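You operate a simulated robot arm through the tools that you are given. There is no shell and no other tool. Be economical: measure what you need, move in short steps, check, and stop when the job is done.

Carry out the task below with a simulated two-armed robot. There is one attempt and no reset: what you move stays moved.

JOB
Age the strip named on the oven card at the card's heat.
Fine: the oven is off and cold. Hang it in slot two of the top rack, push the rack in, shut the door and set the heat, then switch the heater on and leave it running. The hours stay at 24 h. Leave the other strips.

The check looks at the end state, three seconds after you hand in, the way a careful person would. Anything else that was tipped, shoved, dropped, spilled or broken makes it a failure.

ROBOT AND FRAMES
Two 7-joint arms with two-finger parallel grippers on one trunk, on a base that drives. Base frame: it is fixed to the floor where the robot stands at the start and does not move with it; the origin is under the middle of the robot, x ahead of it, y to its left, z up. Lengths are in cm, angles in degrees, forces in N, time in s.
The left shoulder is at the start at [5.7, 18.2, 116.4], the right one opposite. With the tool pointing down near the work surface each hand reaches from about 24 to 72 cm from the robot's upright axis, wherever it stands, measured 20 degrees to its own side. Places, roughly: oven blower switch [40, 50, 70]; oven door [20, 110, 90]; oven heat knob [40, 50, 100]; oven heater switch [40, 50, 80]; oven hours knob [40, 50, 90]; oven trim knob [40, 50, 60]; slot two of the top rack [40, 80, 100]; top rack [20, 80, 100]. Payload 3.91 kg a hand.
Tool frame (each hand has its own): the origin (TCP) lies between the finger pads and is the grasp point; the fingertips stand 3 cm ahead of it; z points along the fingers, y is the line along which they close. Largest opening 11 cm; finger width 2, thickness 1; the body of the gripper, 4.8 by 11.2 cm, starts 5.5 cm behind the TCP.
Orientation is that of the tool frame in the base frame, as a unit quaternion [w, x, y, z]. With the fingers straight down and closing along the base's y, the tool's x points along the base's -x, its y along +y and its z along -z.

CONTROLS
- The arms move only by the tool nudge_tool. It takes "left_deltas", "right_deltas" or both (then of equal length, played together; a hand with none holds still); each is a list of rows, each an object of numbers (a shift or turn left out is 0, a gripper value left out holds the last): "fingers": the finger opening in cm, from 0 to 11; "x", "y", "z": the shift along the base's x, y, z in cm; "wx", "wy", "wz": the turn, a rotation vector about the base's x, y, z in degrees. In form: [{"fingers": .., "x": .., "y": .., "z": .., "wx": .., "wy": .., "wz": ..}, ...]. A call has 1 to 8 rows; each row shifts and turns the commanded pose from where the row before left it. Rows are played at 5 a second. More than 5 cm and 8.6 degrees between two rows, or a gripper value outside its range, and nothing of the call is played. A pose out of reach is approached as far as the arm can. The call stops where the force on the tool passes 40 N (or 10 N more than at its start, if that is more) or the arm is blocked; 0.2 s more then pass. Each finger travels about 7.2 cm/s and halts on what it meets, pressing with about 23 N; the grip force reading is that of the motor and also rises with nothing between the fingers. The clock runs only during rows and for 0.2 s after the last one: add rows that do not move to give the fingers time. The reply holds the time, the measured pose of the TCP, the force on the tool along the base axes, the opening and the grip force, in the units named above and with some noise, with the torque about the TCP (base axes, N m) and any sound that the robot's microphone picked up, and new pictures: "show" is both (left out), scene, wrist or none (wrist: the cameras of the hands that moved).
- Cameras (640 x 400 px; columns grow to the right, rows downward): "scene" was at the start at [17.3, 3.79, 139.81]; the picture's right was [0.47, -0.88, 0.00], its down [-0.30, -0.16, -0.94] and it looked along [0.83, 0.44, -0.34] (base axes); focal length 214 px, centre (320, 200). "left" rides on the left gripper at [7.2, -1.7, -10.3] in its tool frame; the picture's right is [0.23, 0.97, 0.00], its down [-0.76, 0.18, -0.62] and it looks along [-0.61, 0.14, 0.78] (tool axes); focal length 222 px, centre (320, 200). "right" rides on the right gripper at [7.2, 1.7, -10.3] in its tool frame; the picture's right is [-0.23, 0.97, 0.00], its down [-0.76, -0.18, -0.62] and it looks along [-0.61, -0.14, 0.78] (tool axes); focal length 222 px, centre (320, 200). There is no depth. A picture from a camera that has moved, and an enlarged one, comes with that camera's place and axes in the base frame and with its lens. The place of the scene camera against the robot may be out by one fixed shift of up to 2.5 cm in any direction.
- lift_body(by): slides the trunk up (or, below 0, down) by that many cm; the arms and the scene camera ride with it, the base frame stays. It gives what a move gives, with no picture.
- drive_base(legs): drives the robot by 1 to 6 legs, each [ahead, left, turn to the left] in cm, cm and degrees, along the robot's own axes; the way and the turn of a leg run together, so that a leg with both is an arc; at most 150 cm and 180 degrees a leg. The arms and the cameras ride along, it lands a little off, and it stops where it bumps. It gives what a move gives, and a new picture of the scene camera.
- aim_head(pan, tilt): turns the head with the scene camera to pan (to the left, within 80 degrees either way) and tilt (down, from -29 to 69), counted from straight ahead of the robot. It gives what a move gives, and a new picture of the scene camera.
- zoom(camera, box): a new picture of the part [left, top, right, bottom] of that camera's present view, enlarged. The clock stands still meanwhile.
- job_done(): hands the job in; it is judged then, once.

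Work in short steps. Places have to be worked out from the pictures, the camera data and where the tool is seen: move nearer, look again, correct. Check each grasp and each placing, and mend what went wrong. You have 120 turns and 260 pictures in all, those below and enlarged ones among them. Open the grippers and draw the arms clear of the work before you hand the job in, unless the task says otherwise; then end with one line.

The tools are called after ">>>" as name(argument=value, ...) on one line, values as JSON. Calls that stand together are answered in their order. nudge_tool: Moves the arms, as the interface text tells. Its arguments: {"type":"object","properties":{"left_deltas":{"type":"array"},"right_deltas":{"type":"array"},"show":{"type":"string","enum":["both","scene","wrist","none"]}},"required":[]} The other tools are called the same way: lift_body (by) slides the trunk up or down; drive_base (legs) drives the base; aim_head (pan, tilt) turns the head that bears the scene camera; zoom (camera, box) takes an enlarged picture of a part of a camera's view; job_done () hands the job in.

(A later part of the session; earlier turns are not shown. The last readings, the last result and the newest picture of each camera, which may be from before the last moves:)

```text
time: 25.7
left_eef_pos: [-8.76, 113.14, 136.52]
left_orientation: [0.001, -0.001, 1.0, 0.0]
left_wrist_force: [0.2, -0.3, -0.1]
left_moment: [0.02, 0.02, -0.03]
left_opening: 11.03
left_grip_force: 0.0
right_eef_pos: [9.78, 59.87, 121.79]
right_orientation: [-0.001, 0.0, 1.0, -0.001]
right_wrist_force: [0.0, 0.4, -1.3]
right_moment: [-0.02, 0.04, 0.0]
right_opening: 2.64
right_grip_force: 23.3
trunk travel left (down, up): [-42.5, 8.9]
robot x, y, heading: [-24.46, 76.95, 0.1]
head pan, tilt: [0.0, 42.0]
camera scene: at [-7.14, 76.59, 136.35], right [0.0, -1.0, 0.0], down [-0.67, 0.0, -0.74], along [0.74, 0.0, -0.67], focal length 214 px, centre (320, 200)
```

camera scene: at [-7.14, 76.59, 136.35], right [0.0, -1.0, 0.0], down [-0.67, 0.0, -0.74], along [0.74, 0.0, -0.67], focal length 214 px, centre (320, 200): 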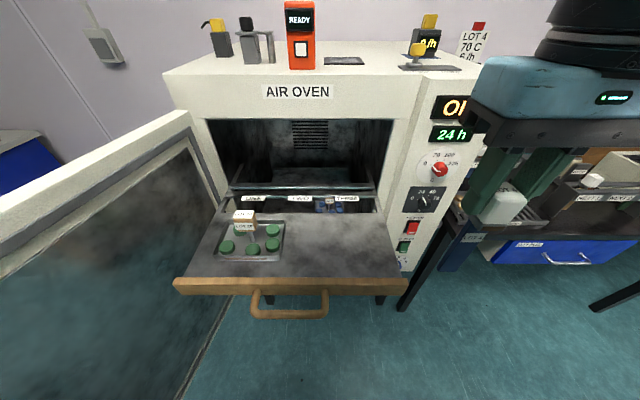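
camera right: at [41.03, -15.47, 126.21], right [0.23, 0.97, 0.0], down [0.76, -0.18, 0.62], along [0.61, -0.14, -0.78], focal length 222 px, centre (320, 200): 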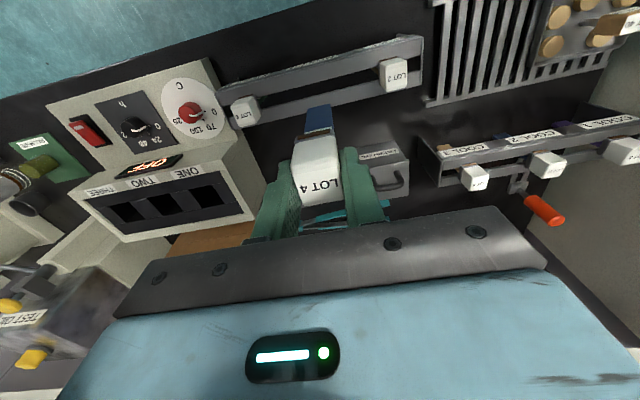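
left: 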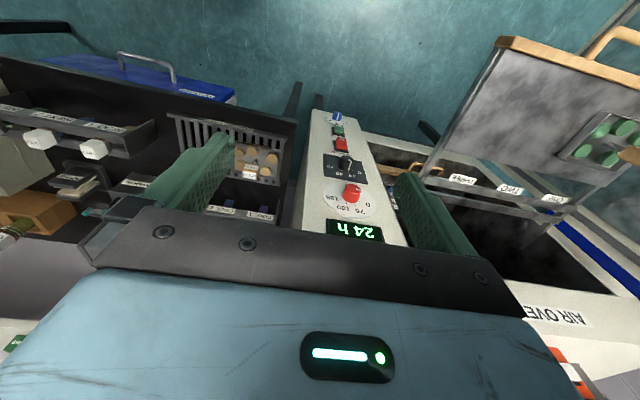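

Good vantage. I zoom on the slots and face to measure.

>>> zoom(camera="scene", box=[220, 170, 390, 270])

>>> zoom(camera="left", box=[0, 0, 640, 400])

>>> zoom(camera="right", box=[0, 0, 640, 400])

```text
3.76 times, centred on (305, 220) of scene
camera zoom: at [-7.14, 76.59, 136.35], right [0.0, -1.0, 0.0], down [-0.67, 0.0, -0.74], along [0.74, 0.0, -0.67], focal length 807 px, centre (376, 125)
```

zoom: 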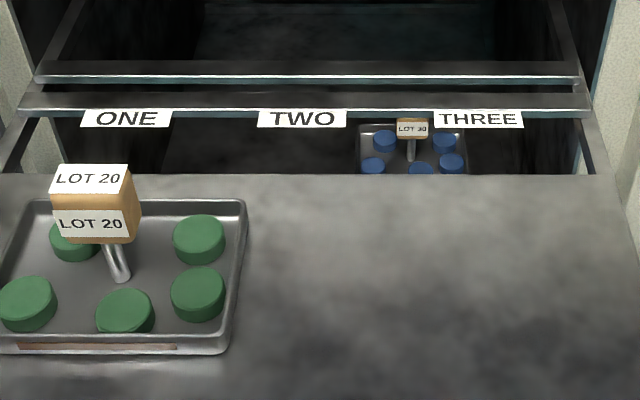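

```text
1.00 times, centred on (320, 200) of left (not enlarged: the box is as wide or as high as the picture)
camera zoom: at [-15.97, 111.31, 147.03], right [-0.23, 0.97, 0.0], down [0.76, 0.18, 0.62], along [0.61, 0.14, -0.78], focal length 222 px, centre (320, 200)
```

zoom: 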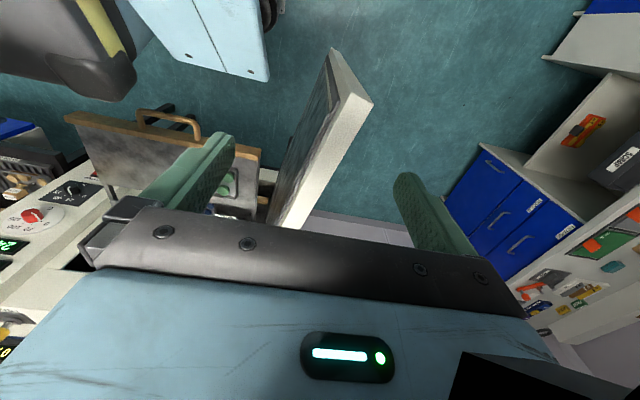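

```text
1.00 times, centred on (320, 200) of right (not enlarged: the box is as wide or as high as the picture)
camera zoom: at [2.6, 61.58, 132.13], right [0.23, 0.97, 0.0], down [0.76, -0.18, 0.62], along [0.61, -0.14, -0.78], focal length 222 px, centre (320, 200)
```

zoom: 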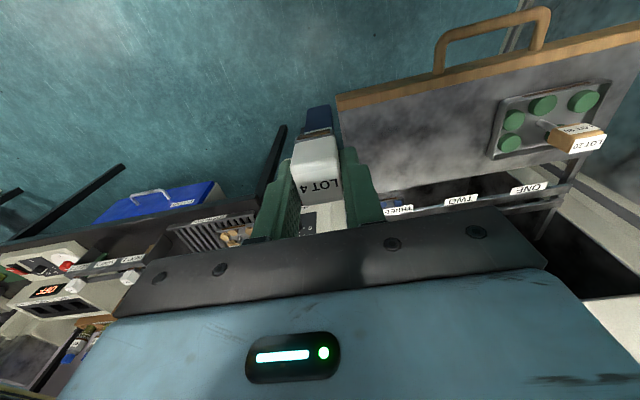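

Triangulated: slot TWO gap centre ≈ (40.4, 83.2), bar tops z≈97; oven face x≈44. I'll lean the hand back 15° to keep the wrist off the oven, and move toward the slot staying high.

>>> nudge_tool(right_deltas=[{"y": 3.3, "x": 3, "wy": -7.5}, {"y": 3.3, "x": 3, "wy": -7.5}, {"y": 3.3, "x": 3}, {"y": 3.3, "x": 3}, {"y": 3.4, "x": 3}, {"y": 3.4, "x": 3}, {"y": 3.3, "x": 2}])

>>> zoom(camera="right", box=[240, 60, 480, 260])

>>> zoom(camera="scene", box=[220, 130, 390, 270])

```text
time: 27.3
left_eef_pos: [-8.69, 113.31, 136.48]
left_orientation: [0.001, 0.0, 1.0, -0.001]
left_wrist_force: [-0.6, -0.3, -0.2]
left_moment: [-0.03, 0.0, -0.01]
left_opening: 10.97
left_grip_force: 0.1
right_eef_pos: [29.75, 83.32, 121.9]
right_orientation: [0.129, -0.001, 0.992, -0.001]
right_wrist_force: [0.3, 0.1, -1.0]
right_moment: [0.01, 0.0, 0.02]
right_opening: 2.65
right_grip_force: 22.7
trunk travel left (down, up): [-42.5, 8.9]
robot x, y, heading: [-24.86, 77.05, -0.0]
head pan, tilt: [0.0, 42.0]
camera scene: at [-7.16, 76.74, 136.35], right [0.0, -1.0, 0.0], down [-0.67, 0.0, -0.74], along [0.74, 0.0, -0.67], focal length 214 px, centre (320, 200)
camera right: at [20.14, 85.07, 130.01], right [0.22, 0.97, 0.06], down [0.58, -0.17, 0.8], along [0.79, -0.14, -0.6], focal length 222 px, centre (320, 200)
```

scene: 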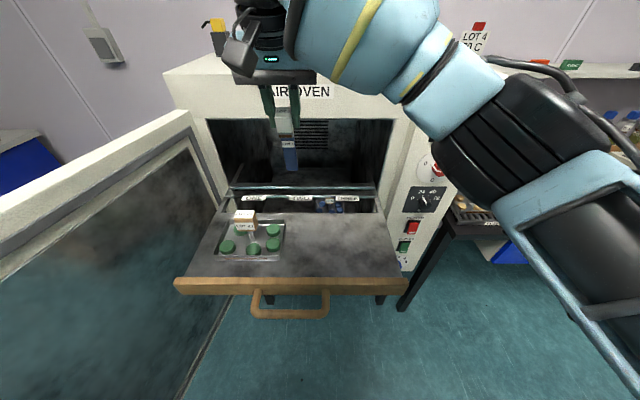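
right: 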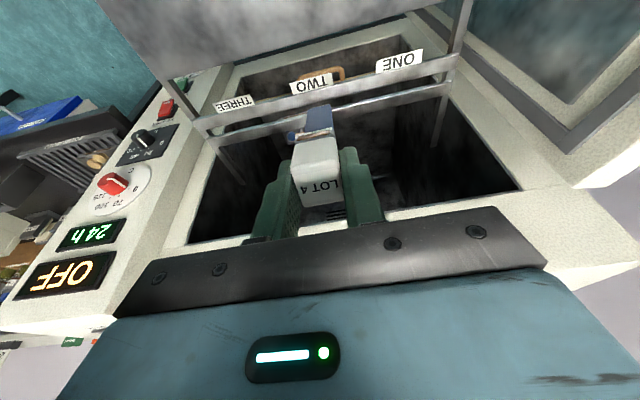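

```text
2.00 times, centred on (360, 160) of right
camera zoom: at [20.14, 85.07, 130.01], right [0.22, 0.97, 0.06], down [0.58, -0.17, 0.8], along [0.79, -0.14, -0.6], focal length 444 px, centre (240, 280)
```

zoom: 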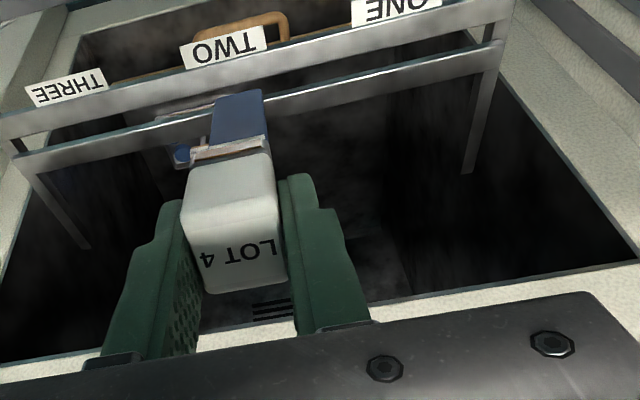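

```text
2.86 times, centred on (305, 200) of scene
camera zoom: at [-7.16, 76.74, 136.35], right [0.0, -1.0, 0.0], down [-0.67, 0.0, -0.74], along [0.74, 0.0, -0.67], focal length 613 px, centre (363, 200)
```

zoom: 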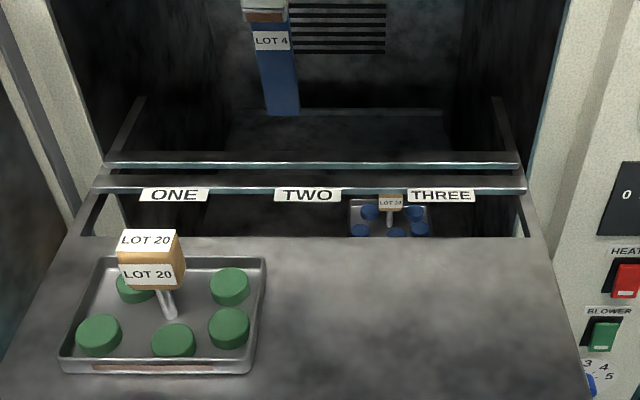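

I refine the slot position using the right camera, zooming on the rail.

>>> zoom(camera="right", box=[270, 60, 390, 130])

```text
5.33 times, centred on (330, 95) of right
camera zoom: at [20.14, 85.07, 130.01], right [0.22, 0.97, 0.06], down [0.58, -0.17, 0.8], along [0.79, -0.14, -0.6], focal length 1185 px, centre (267, 760)
```

zoom: 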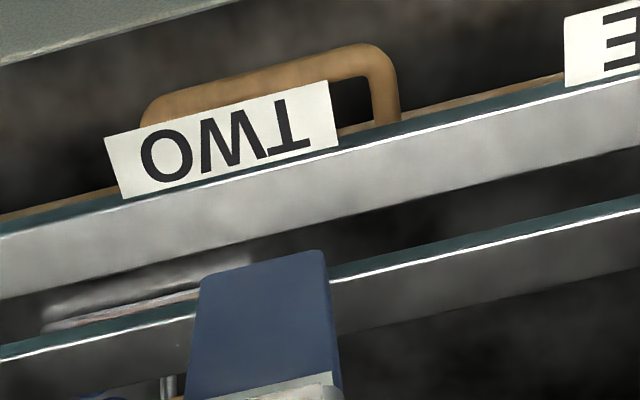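

Refined slot: gap centre ≈ (39.6, 82.2), z≈97. Strip sits ~0.9 cm robot-side of the TCP. I move over the slot and down until the strip end is just above the rail.

>>> nudge_tool(right_deltas=[{"x": 3.5, "y": -0.6}, {"x": 3.6, "y": -0.6}, {"z": -3}, {"z": -3}, {"z": -2}, {"z": 0}])

>>> zoom(camera="right", box=[240, 40, 420, 160])

>>> zoom(camera="scene", box=[240, 130, 360, 220])

```text
time: 28.7
left_eef_pos: [-8.81, 113.15, 136.63]
left_orientation: [0.001, -0.001, 1.0, 0.0]
left_wrist_force: [0.1, 0.1, 0.2]
left_moment: [0.04, 0.0, -0.01]
left_opening: 10.98
left_grip_force: 0.0
right_eef_pos: [36.95, 81.87, 113.72]
right_orientation: [0.131, -0.002, 0.991, 0.0]
right_wrist_force: [-0.1, 0.1, -0.6]
right_moment: [0.01, 0.0, 0.01]
right_opening: 2.63
right_grip_force: 23.3
trunk travel left (down, up): [-42.5, 8.9]
robot x, y, heading: [-24.52, 77.05, 0.2]
head pan, tilt: [0.0, 42.0]
camera scene: at [-7.18, 76.62, 136.35], right [0.0, -1.0, 0.0], down [-0.67, 0.0, -0.74], along [0.74, 0.0, -0.67], focal length 214 px, centre (320, 200)
camera right: at [27.24, 83.64, 121.86], right [0.22, 0.97, 0.06], down [0.57, -0.18, 0.8], along [0.79, -0.14, -0.6], focal length 222 px, centre (320, 200)
```

scene: 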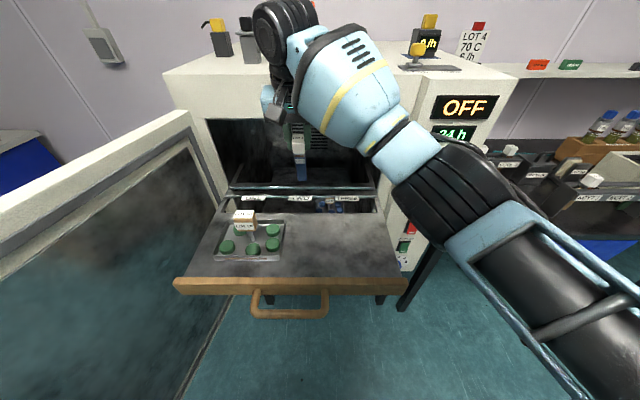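
right: 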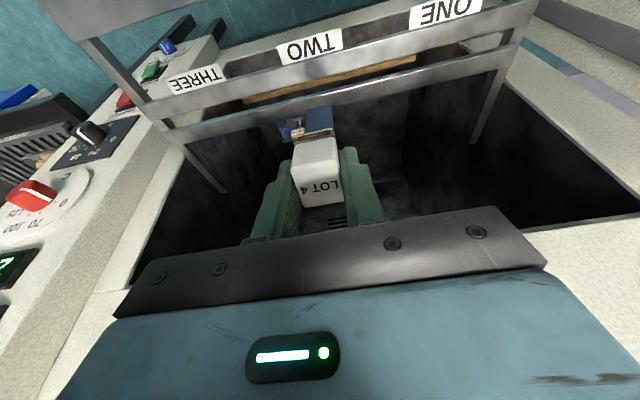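

```text
3.33 times, centred on (330, 100) of right
camera zoom: at [27.24, 83.64, 121.86], right [0.22, 0.97, 0.06], down [0.57, -0.18, 0.8], along [0.79, -0.14, -0.6], focal length 740 px, centre (287, 533)
```

zoom: 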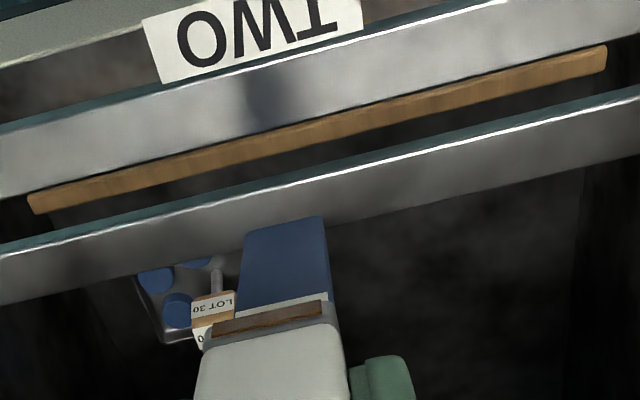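

```text
4.44 times, centred on (300, 175) of scene
camera zoom: at [-7.18, 76.62, 136.35], right [0.0, -1.0, 0.0], down [-0.67, 0.0, -0.74], along [0.74, 0.0, -0.67], focal length 953 px, centre (409, 311)
```

zoom: 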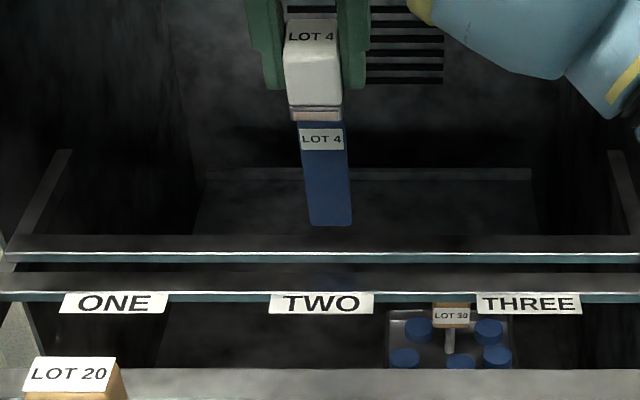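

Strip end is nearly over the gap (gap 38.9–40.7). Small correction and down 2 cm, then look.

>>> nudge_tool(right_deltas=[{"x": -0.4, "y": 0.3, "z": -1}, {"z": -1, "x": 0.2}, {"z": 0}], show="none")

>>> zoom(camera="right", box=[270, 50, 390, 130])

>>> zoom(camera="scene", box=[260, 160, 340, 210])

```text
time: 29.5
left_eef_pos: [-8.79, 113.2, 136.48]
left_orientation: [0.001, 0.0, 1.0, 0.0]
left_wrist_force: [-0.2, 0.2, -0.3]
left_moment: [0.0, 0.02, -0.01]
left_opening: 11.0
left_grip_force: 0.1
right_eef_pos: [36.83, 82.24, 111.77]
right_orientation: [0.13, -0.001, 0.991, 0.0]
right_wrist_force: [-0.4, 0.0, -0.4]
right_moment: [-0.03, -0.04, -0.01]
right_opening: 2.65
right_grip_force: 22.3
trunk travel left (down, up): [-42.5, 8.9]
robot x, y, heading: [-25.12, 77.5, 0.0]
head pan, tilt: [0.0, 42.0]
```

```text
5.00 times, centred on (330, 90) of right
camera zoom: at [27.13, 83.95, 119.86], right [0.22, 0.97, 0.06], down [0.58, -0.18, 0.8], along [0.79, -0.14, -0.6], focal length 1111 px, centre (270, 750)
```

zoom: 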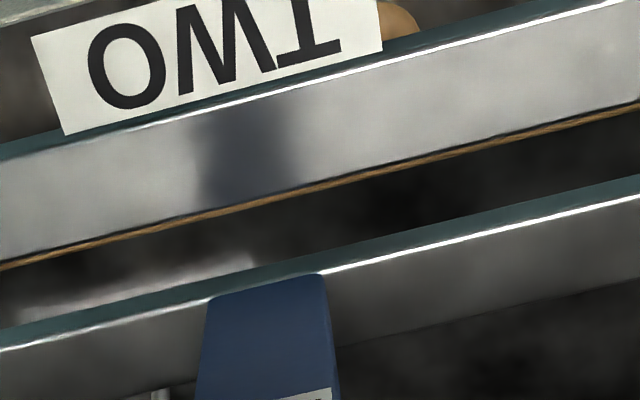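

```text
8.00 times, centred on (300, 185) of scene
camera zoom: at [-7.16, 76.59, 136.35], right [0.0, -1.0, 0.0], down [-0.67, 0.0, -0.74], along [0.74, 0.0, -0.67], focal length 1716 px, centre (480, 320)
```

zoom: 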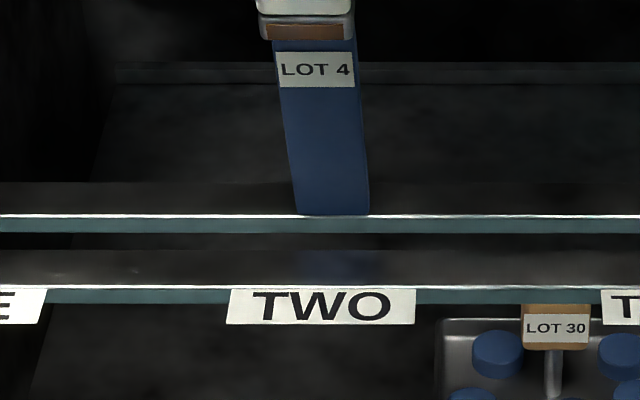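

Both views put the strip end over the gap. Descend 3 cm along the strip axis and check.

>>> nudge_tool(right_deltas=[{"x": 0.15, "y": 0.3, "z": -1}, {"z": -1, "x": 0.25}, {"z": -1, "x": 0.27}, {"z": 0}], show="none")

>>> zoom(camera="right", box=[270, 50, 390, 130])

>>> zoom(camera="scene", box=[260, 150, 340, 210])

```text
time: 30.5
left_eef_pos: [-8.79, 113.14, 136.64]
left_orientation: [0.001, -0.001, 1.0, 0.0]
left_wrist_force: [-0.2, -0.6, 0.0]
left_moment: [-0.01, -0.03, 0.02]
left_opening: 11.02
left_grip_force: 0.0
right_eef_pos: [37.22, 82.74, 108.74]
right_orientation: [0.13, -0.002, 0.992, 0.0]
right_wrist_force: [-1.7, 0.2, 9.3]
right_moment: [0.05, -0.37, 0.04]
right_opening: 2.67
right_grip_force: 23.2
trunk travel left (down, up): [-42.5, 8.9]
robot x, y, heading: [-24.56, 76.83, 0.2]
head pan, tilt: [0.0, 42.0]
```

```text
5.00 times, centred on (330, 90) of right
camera zoom: at [27.68, 84.45, 116.84], right [0.22, 0.97, 0.06], down [0.58, -0.18, 0.8], along [0.79, -0.14, -0.6], focal length 1111 px, centre (270, 750)
```

zoom: 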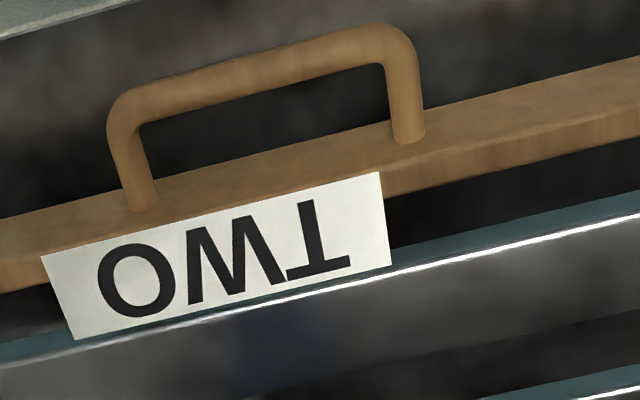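

```text
6.67 times, centred on (300, 180) of scene
camera zoom: at [-7.25, 76.6, 136.35], right [0.0, -1.0, 0.0], down [-0.67, 0.0, -0.74], along [0.74, 0.0, -0.67], focal length 1430 px, centre (453, 333)
```

zoom: 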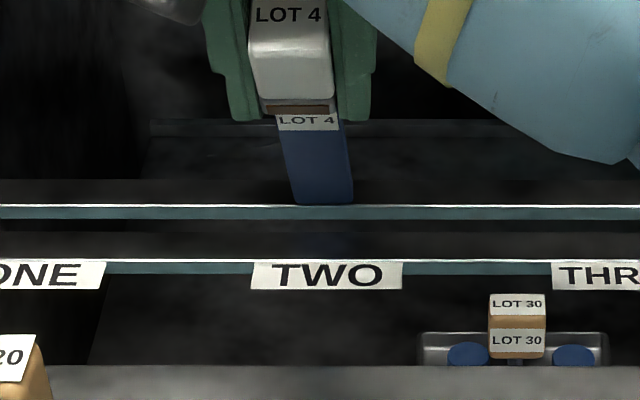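

Contact: the strip end landed on the front edge of the rear bar. Lift back up 3 cm and re-check the grip.

>>> nudge_tool(right_deltas=[{"z": 1.5}, {"z": 1.5}, {"x": -0.5}, {"z": 0}], show="wrist")

>>> zoom(camera="right", box=[270, 50, 390, 150])

>>> zoom(camera="scene", box=[260, 140, 340, 200])

```text
time: 31.5
left_eef_pos: [-8.7, 113.18, 136.55]
left_orientation: [0.0, -0.001, 1.0, 0.0]
left_wrist_force: [-0.3, 0.3, 0.1]
left_moment: [-0.01, 0.0, 0.01]
left_opening: 10.97
left_grip_force: 0.2
right_eef_pos: [36.95, 82.71, 111.87]
right_orientation: [0.13, -0.001, 0.992, 0.001]
right_wrist_force: [0.3, -0.9, -0.8]
right_moment: [0.02, 0.01, -0.04]
right_opening: 2.67
right_grip_force: 23.1
trunk travel left (down, up): [-42.5, 8.9]
robot x, y, heading: [-24.58, 77.02, 0.2]
head pan, tilt: [0.0, 42.0]
camera right: at [27.3, 84.34, 119.93], right [0.22, 0.97, 0.06], down [0.58, -0.18, 0.8], along [0.79, -0.14, -0.6], focal length 222 px, centre (320, 200)
```

right: 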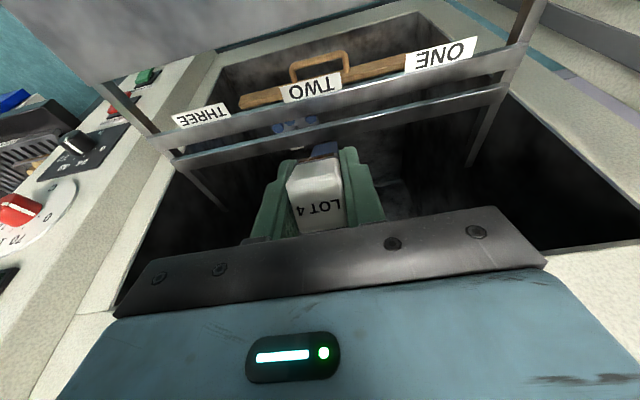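

```text
4.00 times, centred on (330, 100) of right
camera zoom: at [27.3, 84.34, 119.93], right [0.22, 0.97, 0.06], down [0.58, -0.18, 0.8], along [0.79, -0.14, -0.6], focal length 888 px, centre (280, 600)
```

zoom: 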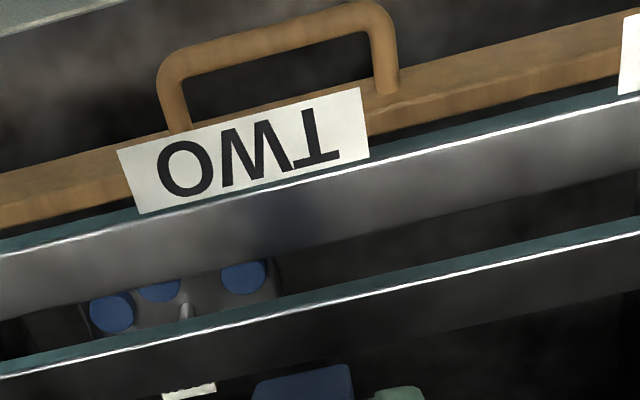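

```text
6.67 times, centred on (300, 170) of scene
camera zoom: at [-7.17, 76.6, 136.35], right [0.0, -1.0, 0.0], down [-0.67, 0.0, -0.74], along [0.74, 0.0, -0.67], focal length 1430 px, centre (453, 400)
```

zoom: 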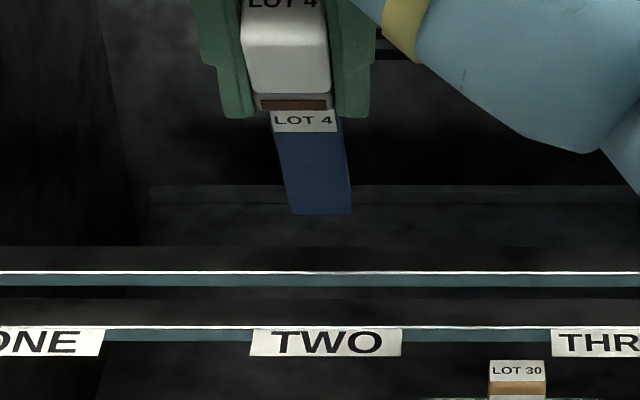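

The rack slid in ~3 cm and the strip pivoted in the grip (now ~15° bottom-forward of the finger axis). Best fix: return the strip to NEXT 2, regrasp the cap with the hand leaning well back so it can be hung clear of the oven face. First retreat up and back.

>>> nudge_tool(right_deltas=[{"z": 4}, {"z": 4}, {"x": -4}, {"x": -4}, {"x": -4, "y": -3}, {"x": -4, "y": -3}, {"x": -4, "y": -3}, {"x": -2, "y": -4}], show="none")

>>> nudge_tool(right_deltas=[{"y": -4, "wy": 7.5}, {"y": -4, "wy": 7.5}, {"wy": 7.5}, {"wy": 7.5}, {"z": 0}])

>>> zoom(camera="scene", box=[200, 160, 420, 320])

```text
time: 33.3
left_eef_pos: [-8.73, 113.0, 136.62]
left_orientation: [0.001, -0.002, 1.0, 0.0]
left_wrist_force: [-0.8, -0.4, 0.0]
left_moment: [0.01, 0.02, 0.0]
left_opening: 10.99
left_grip_force: 0.1
right_eef_pos: [14.92, 69.32, 119.77]
right_orientation: [0.13, -0.002, 0.991, 0.0]
right_wrist_force: [0.5, -1.2, 0.5]
right_moment: [0.01, 0.04, 0.01]
right_opening: 2.69
right_grip_force: 22.9
trunk travel left (down, up): [-42.5, 8.9]
robot x, y, heading: [-24.62, 77.16, -0.1]
head pan, tilt: [0.0, 42.0]
```

```text
time: 34.5
left_eef_pos: [-8.82, 113.11, 136.62]
left_orientation: [0.001, -0.001, 1.0, 0.0]
left_wrist_force: [-0.4, -0.2, 1.0]
left_moment: [-0.02, 0.03, -0.01]
left_opening: 10.97
left_grip_force: 0.0
right_eef_pos: [14.87, 61.57, 119.92]
right_orientation: [-0.132, -0.001, 0.991, 0.001]
right_wrist_force: [1.5, -0.6, -1.4]
right_moment: [-0.02, 0.01, 0.0]
right_opening: 2.67
right_grip_force: 23.1
trunk travel left (down, up): [-42.5, 8.9]
robot x, y, heading: [-24.63, 77.27, 0.2]
head pan, tilt: [0.0, 42.0]
camera scene: at [-7.18, 76.61, 136.35], right [0.0, -1.0, 0.0], down [-0.67, 0.0, -0.74], along [0.74, 0.0, -0.67], focal length 214 px, centre (320, 200)
camera right: at [10.61, 63.28, 131.66], right [0.22, 0.97, -0.06], down [0.9, -0.18, 0.4], along [0.38, -0.14, -0.91], focal length 222 px, centre (320, 200)
```

scene: 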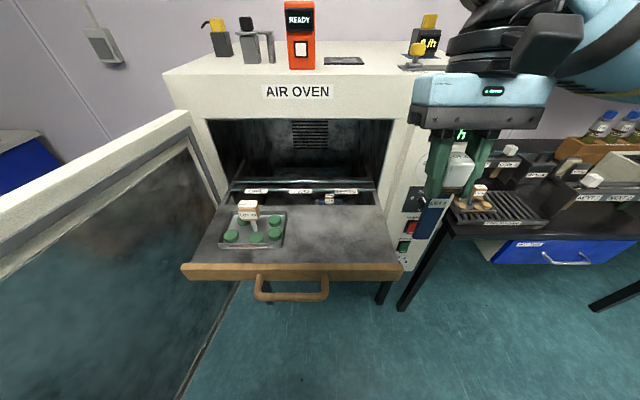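
right: 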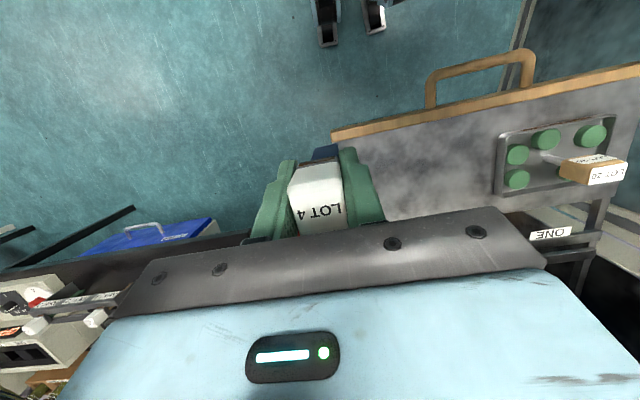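

```text
2.50 times, centred on (310, 240) of scene
camera zoom: at [-7.18, 76.61, 136.35], right [0.0, -1.0, 0.0], down [-0.67, 0.0, -0.74], along [0.74, 0.0, -0.67], focal length 536 px, centre (345, 100)
```

zoom: 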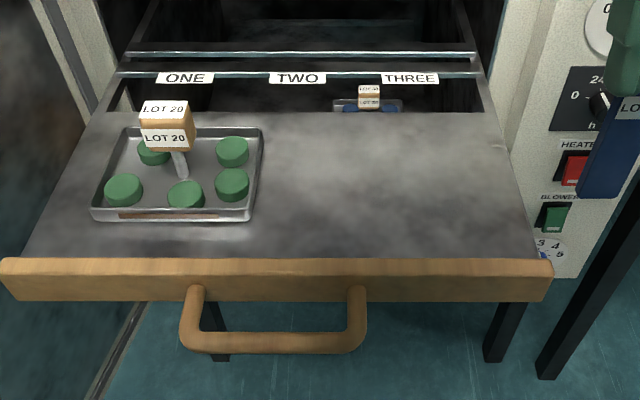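

Tray and rack are intact. Drive back to the bench in front of NEXT 2.

>>> drive_base(legs=[[-5, 0, 0], [0, -77.2, 0], [27, 0, 0]])

>>> zoom(camera="right", box=[160, 30, 480, 230])

```text
time: 43.7
left_eef_pos: [13.32, 35.94, 136.64]
left_orientation: [0.001, -0.008, 1.0, 0.0]
left_wrist_force: [0.4, 0.4, -0.2]
left_moment: [0.0, 0.04, -0.03]
left_opening: 10.99
left_grip_force: 0.0
right_eef_pos: [37.74, -15.37, 119.89]
right_orientation: [-0.13, -0.008, 0.991, 0.0]
right_wrist_force: [0.9, 0.5, -1.5]
right_moment: [-0.03, -0.03, 0.04]
right_opening: 2.67
right_grip_force: 22.9
trunk travel left (down, up): [-42.5, 8.9]
robot x, y, heading: [-1.7, 0.06, 0.6]
head pan, tilt: [0.0, 42.0]
camera scene: at [15.45, -0.55, 136.35], right [0.01, -1.0, 0.0], down [-0.67, -0.01, -0.74], along [0.74, 0.01, -0.67], focal length 214 px, centre (320, 200)
```

scene: 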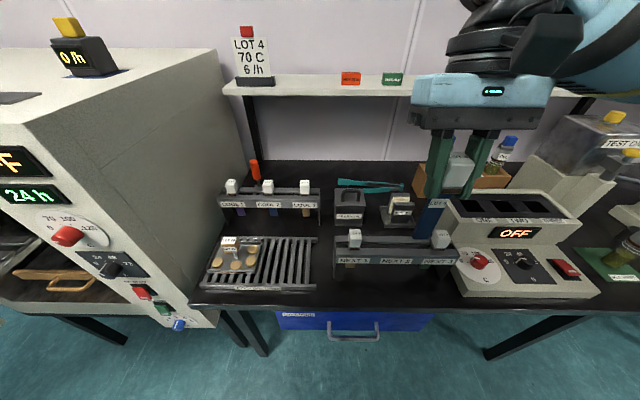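

```text
2.00 times, centred on (320, 130) of right
camera zoom: at [33.38, -13.66, 131.65], right [0.21, 0.98, -0.06], down [0.9, -0.17, 0.4], along [0.39, -0.14, -0.91], focal length 444 px, centre (320, 340)
```

zoom: 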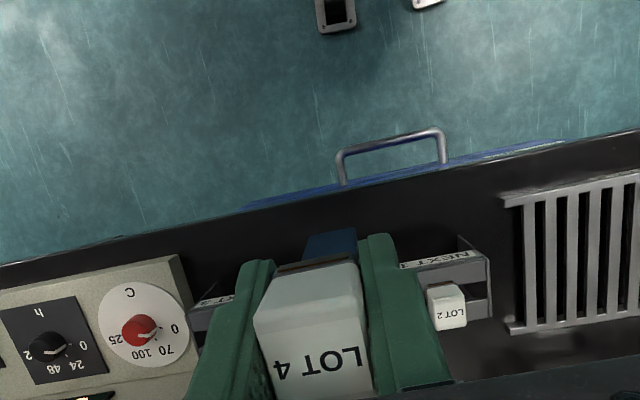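

I move so that the strip end is just above NEXT 2's gap (≈47.5, -17.3) and look.

>>> nudge_tool(right_deltas=[{"x": 3.3, "y": -0.9, "z": -2}, {"x": 3.2, "y": -0.9, "z": -2}, {"x": 3.2, "z": -3}, {"z": -3}, {"z": -2}, {"z": 0}])

>>> zoom(camera="right", box=[240, 40, 420, 160])

>>> zoom(camera="scene", box=[330, 160, 470, 280])

```text
time: 45.1
left_eef_pos: [13.35, 35.81, 136.58]
left_orientation: [0.001, -0.006, 1.0, 0.001]
left_wrist_force: [0.4, -0.5, -0.5]
left_moment: [0.01, 0.02, -0.03]
left_opening: 11.04
left_grip_force: 0.0
right_eef_pos: [47.51, -17.1, 107.76]
right_orientation: [-0.131, -0.008, 0.991, 0.0]
right_wrist_force: [-0.3, -1.1, -1.5]
right_moment: [0.0, -0.01, -0.04]
right_opening: 2.66
right_grip_force: 22.7
trunk travel left (down, up): [-42.5, 8.9]
robot x, y, heading: [-1.81, -0.22, 0.9]
head pan, tilt: [0.0, 42.0]
camera scene: at [15.44, -0.55, 136.35], right [0.01, -1.0, 0.0], down [-0.67, -0.01, -0.74], along [0.74, 0.01, -0.67], focal length 214 px, centre (320, 200)
camera right: at [43.16, -15.44, 119.59], right [0.21, 0.98, -0.06], down [0.9, -0.17, 0.4], along [0.39, -0.14, -0.91], focal length 222 px, centre (320, 200)
```

scene: 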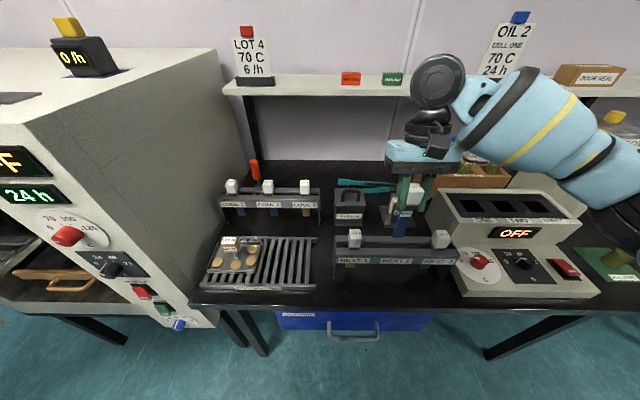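
right: 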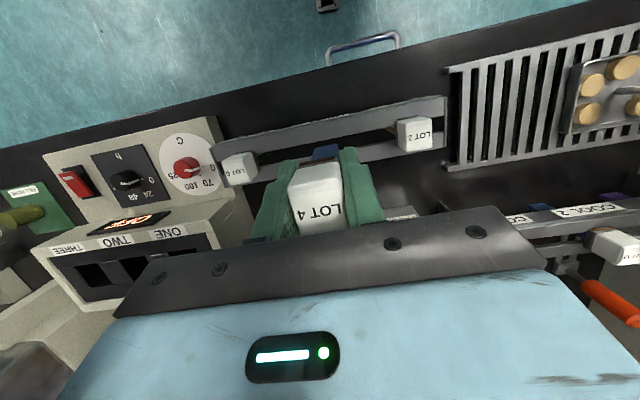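

```text
3.33 times, centred on (330, 100) of right
camera zoom: at [43.16, -15.44, 119.59], right [0.21, 0.98, -0.06], down [0.9, -0.17, 0.4], along [0.39, -0.14, -0.91], focal length 740 px, centre (287, 533)
```

zoom: 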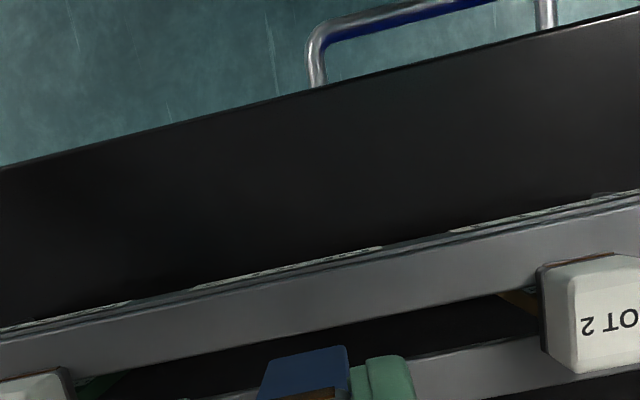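

```text
3.33 times, centred on (400, 220) of scene
camera zoom: at [15.44, -0.55, 136.35], right [0.01, -1.0, 0.0], down [-0.67, -0.01, -0.74], along [0.74, 0.01, -0.67], focal length 715 px, centre (53, 133)
```

zoom: 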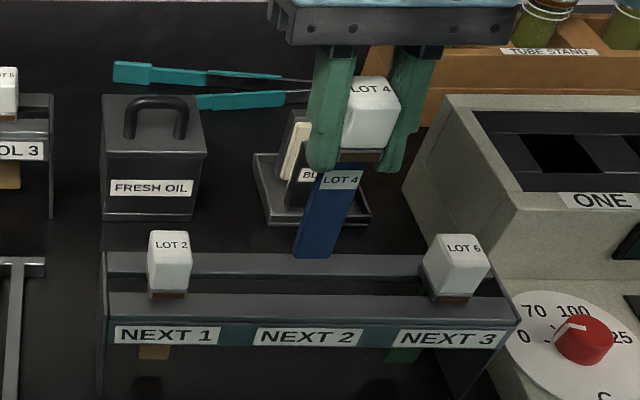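

Strip end is near the gap. Shift +0.3 in x and lower 2 cm, then look closely.

>>> nudge_tool(right_deltas=[{"x": 0.3, "z": -1}, {"z": -1}, {"z": 0}], show="none")

>>> zoom(camera="right", box=[260, 100, 400, 190])

>>> zoom(camera="scene", box=[360, 210, 440, 270])

```text
time: 45.9
left_eef_pos: [13.42, 35.89, 136.7]
left_orientation: [0.001, -0.008, 1.0, -0.001]
left_wrist_force: [-0.1, -0.1, 0.0]
left_moment: [0.01, -0.01, 0.01]
left_opening: 11.0
left_grip_force: 0.1
right_eef_pos: [47.71, -17.05, 105.76]
right_orientation: [-0.13, -0.007, 0.991, 0.0]
right_wrist_force: [0.0, 0.1, -0.9]
right_moment: [-0.04, 0.02, 0.01]
right_opening: 2.68
right_grip_force: 23.4
trunk travel left (down, up): [-42.5, 8.9]
robot x, y, heading: [-1.84, -0.14, 0.8]
head pan, tilt: [0.0, 42.0]
```

```text
4.44 times, centred on (330, 145) of right
camera zoom: at [43.4, -15.43, 117.66], right [0.21, 0.98, -0.06], down [0.9, -0.16, 0.4], along [0.39, -0.14, -0.91], focal length 987 px, centre (276, 444)
```

zoom: 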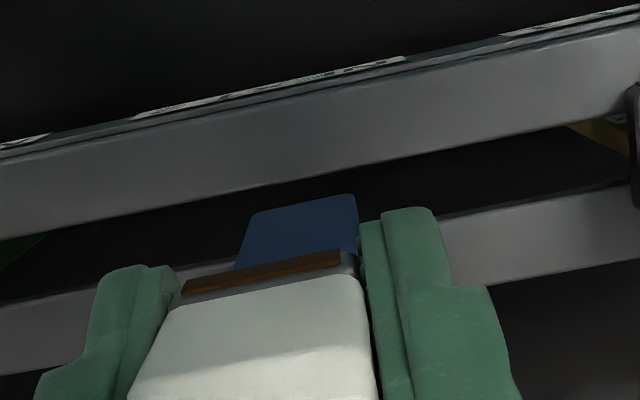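

```text
6.67 times, centred on (400, 240) of scene
camera zoom: at [15.45, -0.55, 136.35], right [0.01, -1.0, 0.0], down [-0.67, -0.01, -0.74], along [0.74, 0.01, -0.67], focal length 1430 px, centre (-213, -67)
```

zoom: 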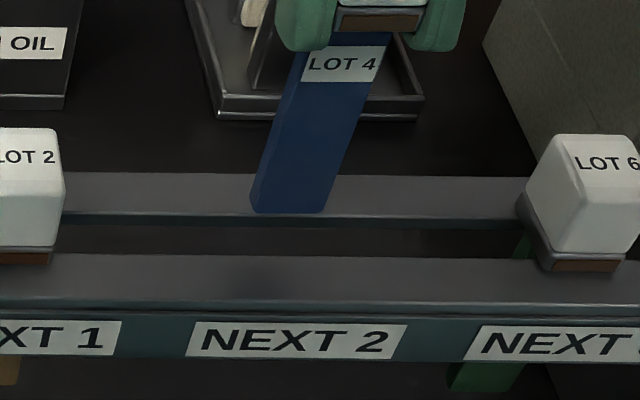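

Looks aligned; add +0.2 x and descend 3 cm watching the force.

>>> nudge_tool(right_deltas=[{"x": 0.2, "z": -1}, {"z": -1}, {"z": -1}, {"z": 0}], show="none")

>>> zoom(camera="right", box=[260, 100, 400, 190])

>>> zoom(camera="scene", box=[360, 210, 440, 270])

```text
time: 46.9
left_eef_pos: [13.39, 35.82, 136.68]
left_orientation: [0.001, -0.007, 1.0, -0.001]
left_wrist_force: [-0.2, -0.5, -0.6]
left_moment: [-0.03, 0.03, -0.01]
left_opening: 11.0
left_grip_force: 0.0
right_eef_pos: [47.97, -17.23, 102.76]
right_orientation: [-0.13, -0.007, 0.991, -0.001]
right_wrist_force: [0.4, 0.1, -0.8]
right_moment: [0.02, 0.01, -0.01]
right_opening: 2.68
right_grip_force: 22.8
trunk travel left (down, up): [-42.5, 8.9]
robot x, y, heading: [-1.85, -0.28, 1.1]
head pan, tilt: [0.0, 42.0]
```

```text
4.44 times, centred on (330, 145) of right
camera zoom: at [43.6, -15.54, 114.6], right [0.21, 0.98, -0.06], down [0.9, -0.17, 0.4], along [0.39, -0.14, -0.91], focal length 987 px, centre (276, 444)
```

zoom: 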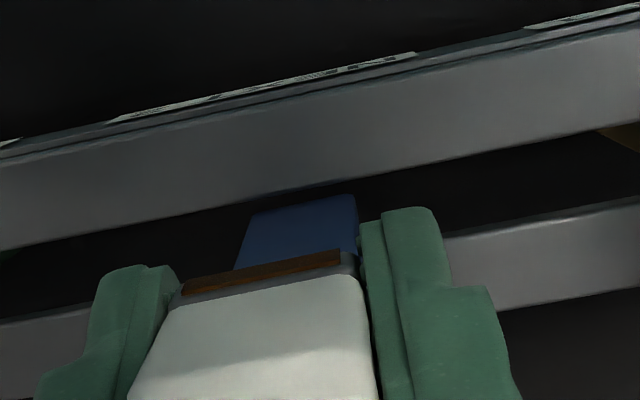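

```text
6.67 times, centred on (400, 240) of scene
camera zoom: at [15.45, -0.55, 136.35], right [0.01, -1.0, 0.0], down [-0.67, -0.01, -0.74], along [0.74, 0.01, -0.67], focal length 1430 px, centre (-213, -67)
```

zoom: 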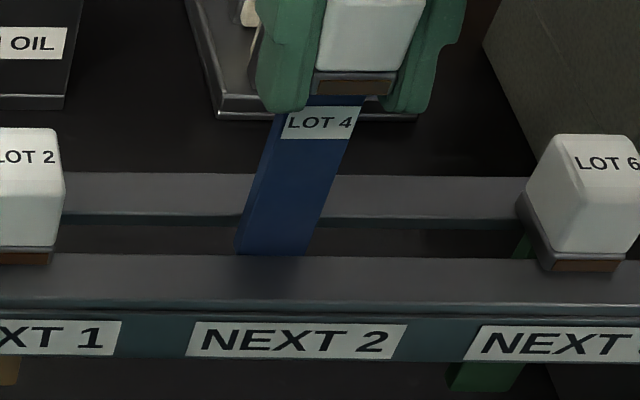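

Strip end is in the gap with no contact force. Continue down 5 cm.

>>> nudge_tool(right_deltas=[{"z": -1.5}, {"z": -1.5}, {"z": -1.5}, {"z": -0.5}, {"z": 0}], show="none")

>>> zoom(camera="right", box=[240, 80, 420, 220])

>>> zoom(camera="scene", box=[360, 210, 440, 270])

```text
time: 48.1
left_eef_pos: [13.39, 35.94, 136.54]
left_orientation: [0.001, -0.007, 1.0, 0.0]
left_wrist_force: [0.4, 0.5, 0.5]
left_moment: [-0.02, 0.01, 0.01]
left_opening: 11.01
left_grip_force: 0.0
right_eef_pos: [47.92, -17.03, 97.81]
right_orientation: [-0.131, -0.007, 0.991, 0.0]
right_wrist_force: [-0.1, 1.4, -0.3]
right_moment: [-0.01, 0.03, 0.01]
right_opening: 2.66
right_grip_force: 23.2
trunk travel left (down, up): [-42.5, 8.9]
robot x, y, heading: [-2.26, -0.89, 0.9]
head pan, tilt: [0.0, 42.0]
```

```text
2.86 times, centred on (330, 150) of right
camera zoom: at [43.61, -15.43, 109.68], right [0.21, 0.98, -0.06], down [0.9, -0.17, 0.4], along [0.39, -0.14, -0.91], focal length 635 px, centre (291, 343)
```

zoom: 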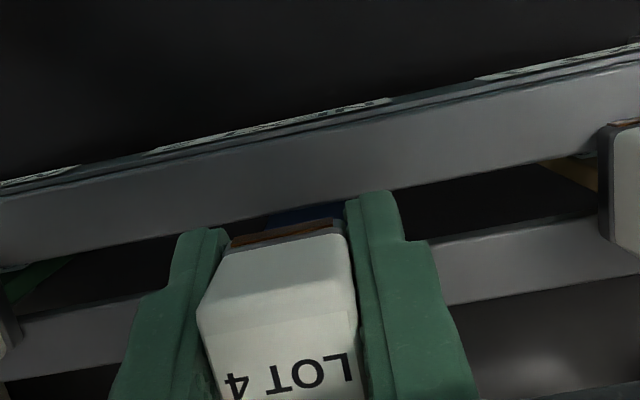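

```text
6.67 times, centred on (400, 240) of scene
camera zoom: at [15.46, -0.56, 136.35], right [0.01, -1.0, 0.0], down [-0.67, -0.01, -0.74], along [0.74, 0.01, -0.67], focal length 1430 px, centre (-213, -67)
```

zoom: 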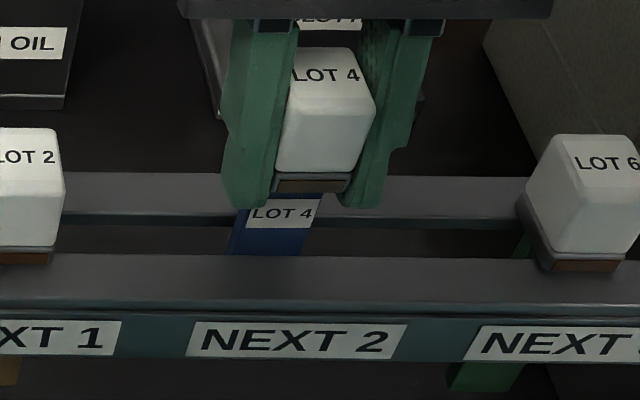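

Continue: lower 1.7 cm more toward seating.

>>> nudge_tool(right_deltas=[{"z": -1}, {"z": -0.7}, {"z": 0}], show="none")

>>> zoom(camera="scene", box=[360, 210, 440, 270])

>>> zoom(camera="right", box=[240, 80, 420, 220])

```text
time: 48.9
left_eef_pos: [13.48, 35.92, 136.55]
left_orientation: [0.001, -0.007, 1.0, -0.001]
left_wrist_force: [-0.7, -0.4, 0.3]
left_moment: [0.0, 0.01, 0.04]
left_opening: 11.02
left_grip_force: 0.0
right_eef_pos: [47.88, -16.96, 96.06]
right_orientation: [-0.13, -0.007, 0.991, 0.001]
right_wrist_force: [0.5, -0.5, -0.6]
right_moment: [-0.02, -0.01, -0.02]
right_opening: 2.69
right_grip_force: 22.3
trunk travel left (down, up): [-42.5, 8.9]
robot x, y, heading: [-2.31, 0.05, 0.5]
head pan, tilt: [0.0, 42.0]
```

```text
6.67 times, centred on (400, 240) of scene
camera zoom: at [15.46, -0.56, 136.35], right [0.01, -1.0, 0.0], down [-0.67, -0.01, -0.74], along [0.74, 0.01, -0.67], focal length 1430 px, centre (-213, -67)
```

zoom: 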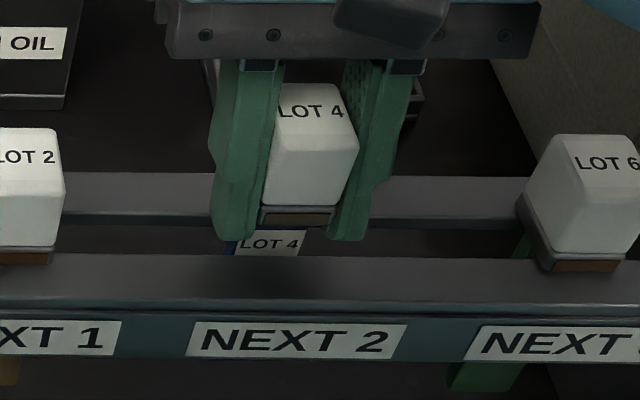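

```text
2.86 times, centred on (330, 150) of right
camera zoom: at [43.55, -15.35, 107.97], right [0.21, 0.98, -0.06], down [0.9, -0.17, 0.4], along [0.39, -0.14, -0.91], focal length 635 px, centre (291, 343)
```

zoom: 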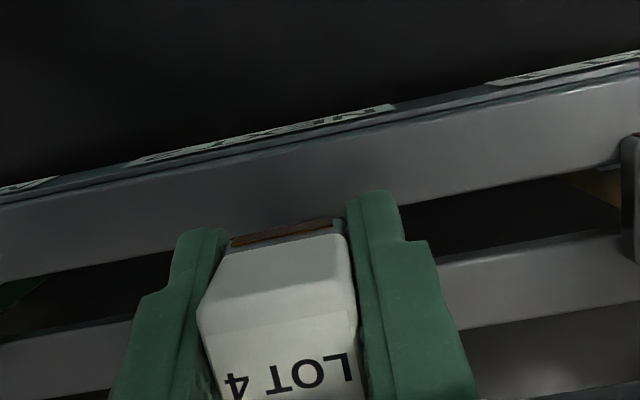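

Lower slightly more until seating contact.

>>> nudge_tool(right_deltas=[{"z": -0.5}, {"z": -0.4}, {"z": 0}], show="none")

>>> zoom(camera="scene", box=[360, 210, 440, 270])

```text
time: 49.7
left_eef_pos: [13.35, 36.06, 136.62]
left_orientation: [0.001, -0.008, 1.0, 0.0]
left_wrist_force: [0.5, 0.6, -0.1]
left_moment: [0.02, 0.01, 0.0]
left_opening: 11.01
left_grip_force: 0.0
right_eef_pos: [47.84, -17.07, 95.15]
right_orientation: [-0.13, -0.007, 0.991, -0.001]
right_wrist_force: [0.3, 0.6, -0.9]
right_moment: [0.03, -0.03, 0.0]
right_opening: 2.68
right_grip_force: 23.0
trunk travel left (down, up): [-42.5, 8.9]
robot x, y, heading: [-1.89, -0.09, 0.8]
head pan, tilt: [0.0, 42.0]
```

```text
6.67 times, centred on (400, 240) of scene
camera zoom: at [15.46, -0.56, 136.35], right [0.01, -1.0, 0.0], down [-0.67, -0.01, -0.74], along [0.74, 0.01, -0.67], focal length 1430 px, centre (-213, -67)
```

zoom: 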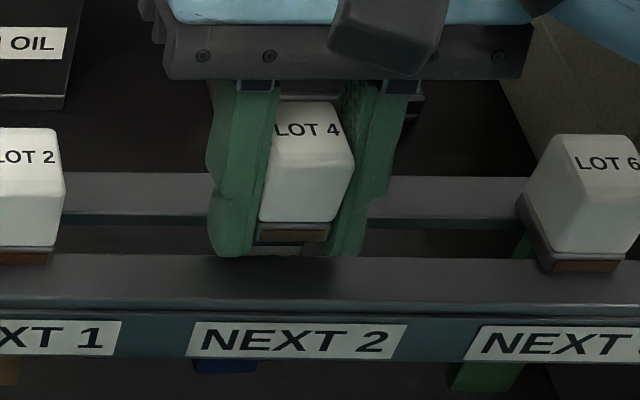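

Nearly seated (~0.8 cm to go). Lower 0.6 more.

>>> nudge_tool(right_deltas=[{"z": -0.3}, {"z": -0.3}, {"z": 0}], show="none")

>>> zoom(camera="scene", box=[360, 210, 440, 270])

>>> zoom(camera="right", box=[240, 80, 420, 220])

```text
time: 50.5
left_eef_pos: [13.39, 36.01, 136.62]
left_orientation: [0.002, -0.006, 1.0, 0.0]
left_wrist_force: [-0.4, 0.9, 0.4]
left_moment: [0.02, -0.01, 0.0]
left_opening: 11.0
left_grip_force: 0.1
right_eef_pos: [47.9, -17.12, 94.79]
right_orientation: [-0.129, -0.006, 0.992, 0.0]
right_wrist_force: [0.6, -0.6, 5.6]
right_moment: [0.09, 0.02, -0.05]
right_opening: 2.66
right_grip_force: 23.0
trunk travel left (down, up): [-42.5, 8.9]
robot x, y, heading: [-2.06, -0.23, 1.0]
head pan, tilt: [0.0, 42.0]
```

```text
6.67 times, centred on (400, 240) of scene
camera zoom: at [15.42, -0.56, 136.36], right [0.01, -1.0, 0.0], down [-0.67, -0.01, -0.74], along [0.74, 0.01, -0.67], focal length 1430 px, centre (-213, -67)
```

zoom: 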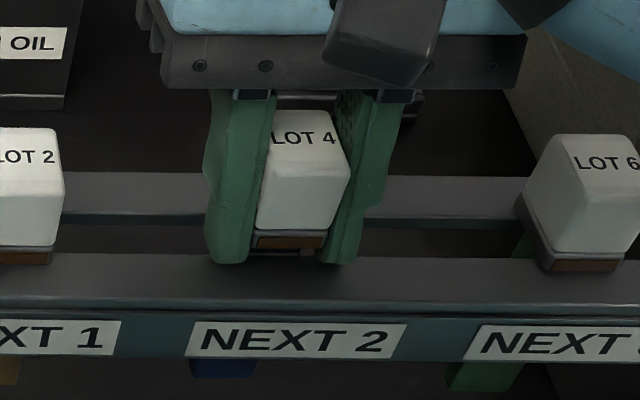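

```text
2.86 times, centred on (330, 150) of right
camera zoom: at [43.57, -15.46, 106.54], right [0.21, 0.98, -0.06], down [0.9, -0.17, 0.41], along [0.39, -0.14, -0.91], focal length 635 px, centre (291, 343)
```

zoom: 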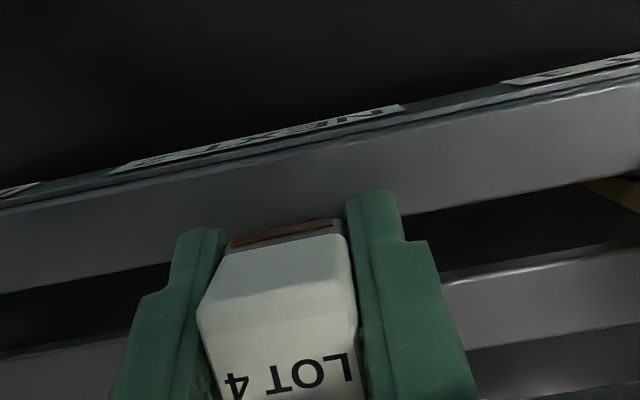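

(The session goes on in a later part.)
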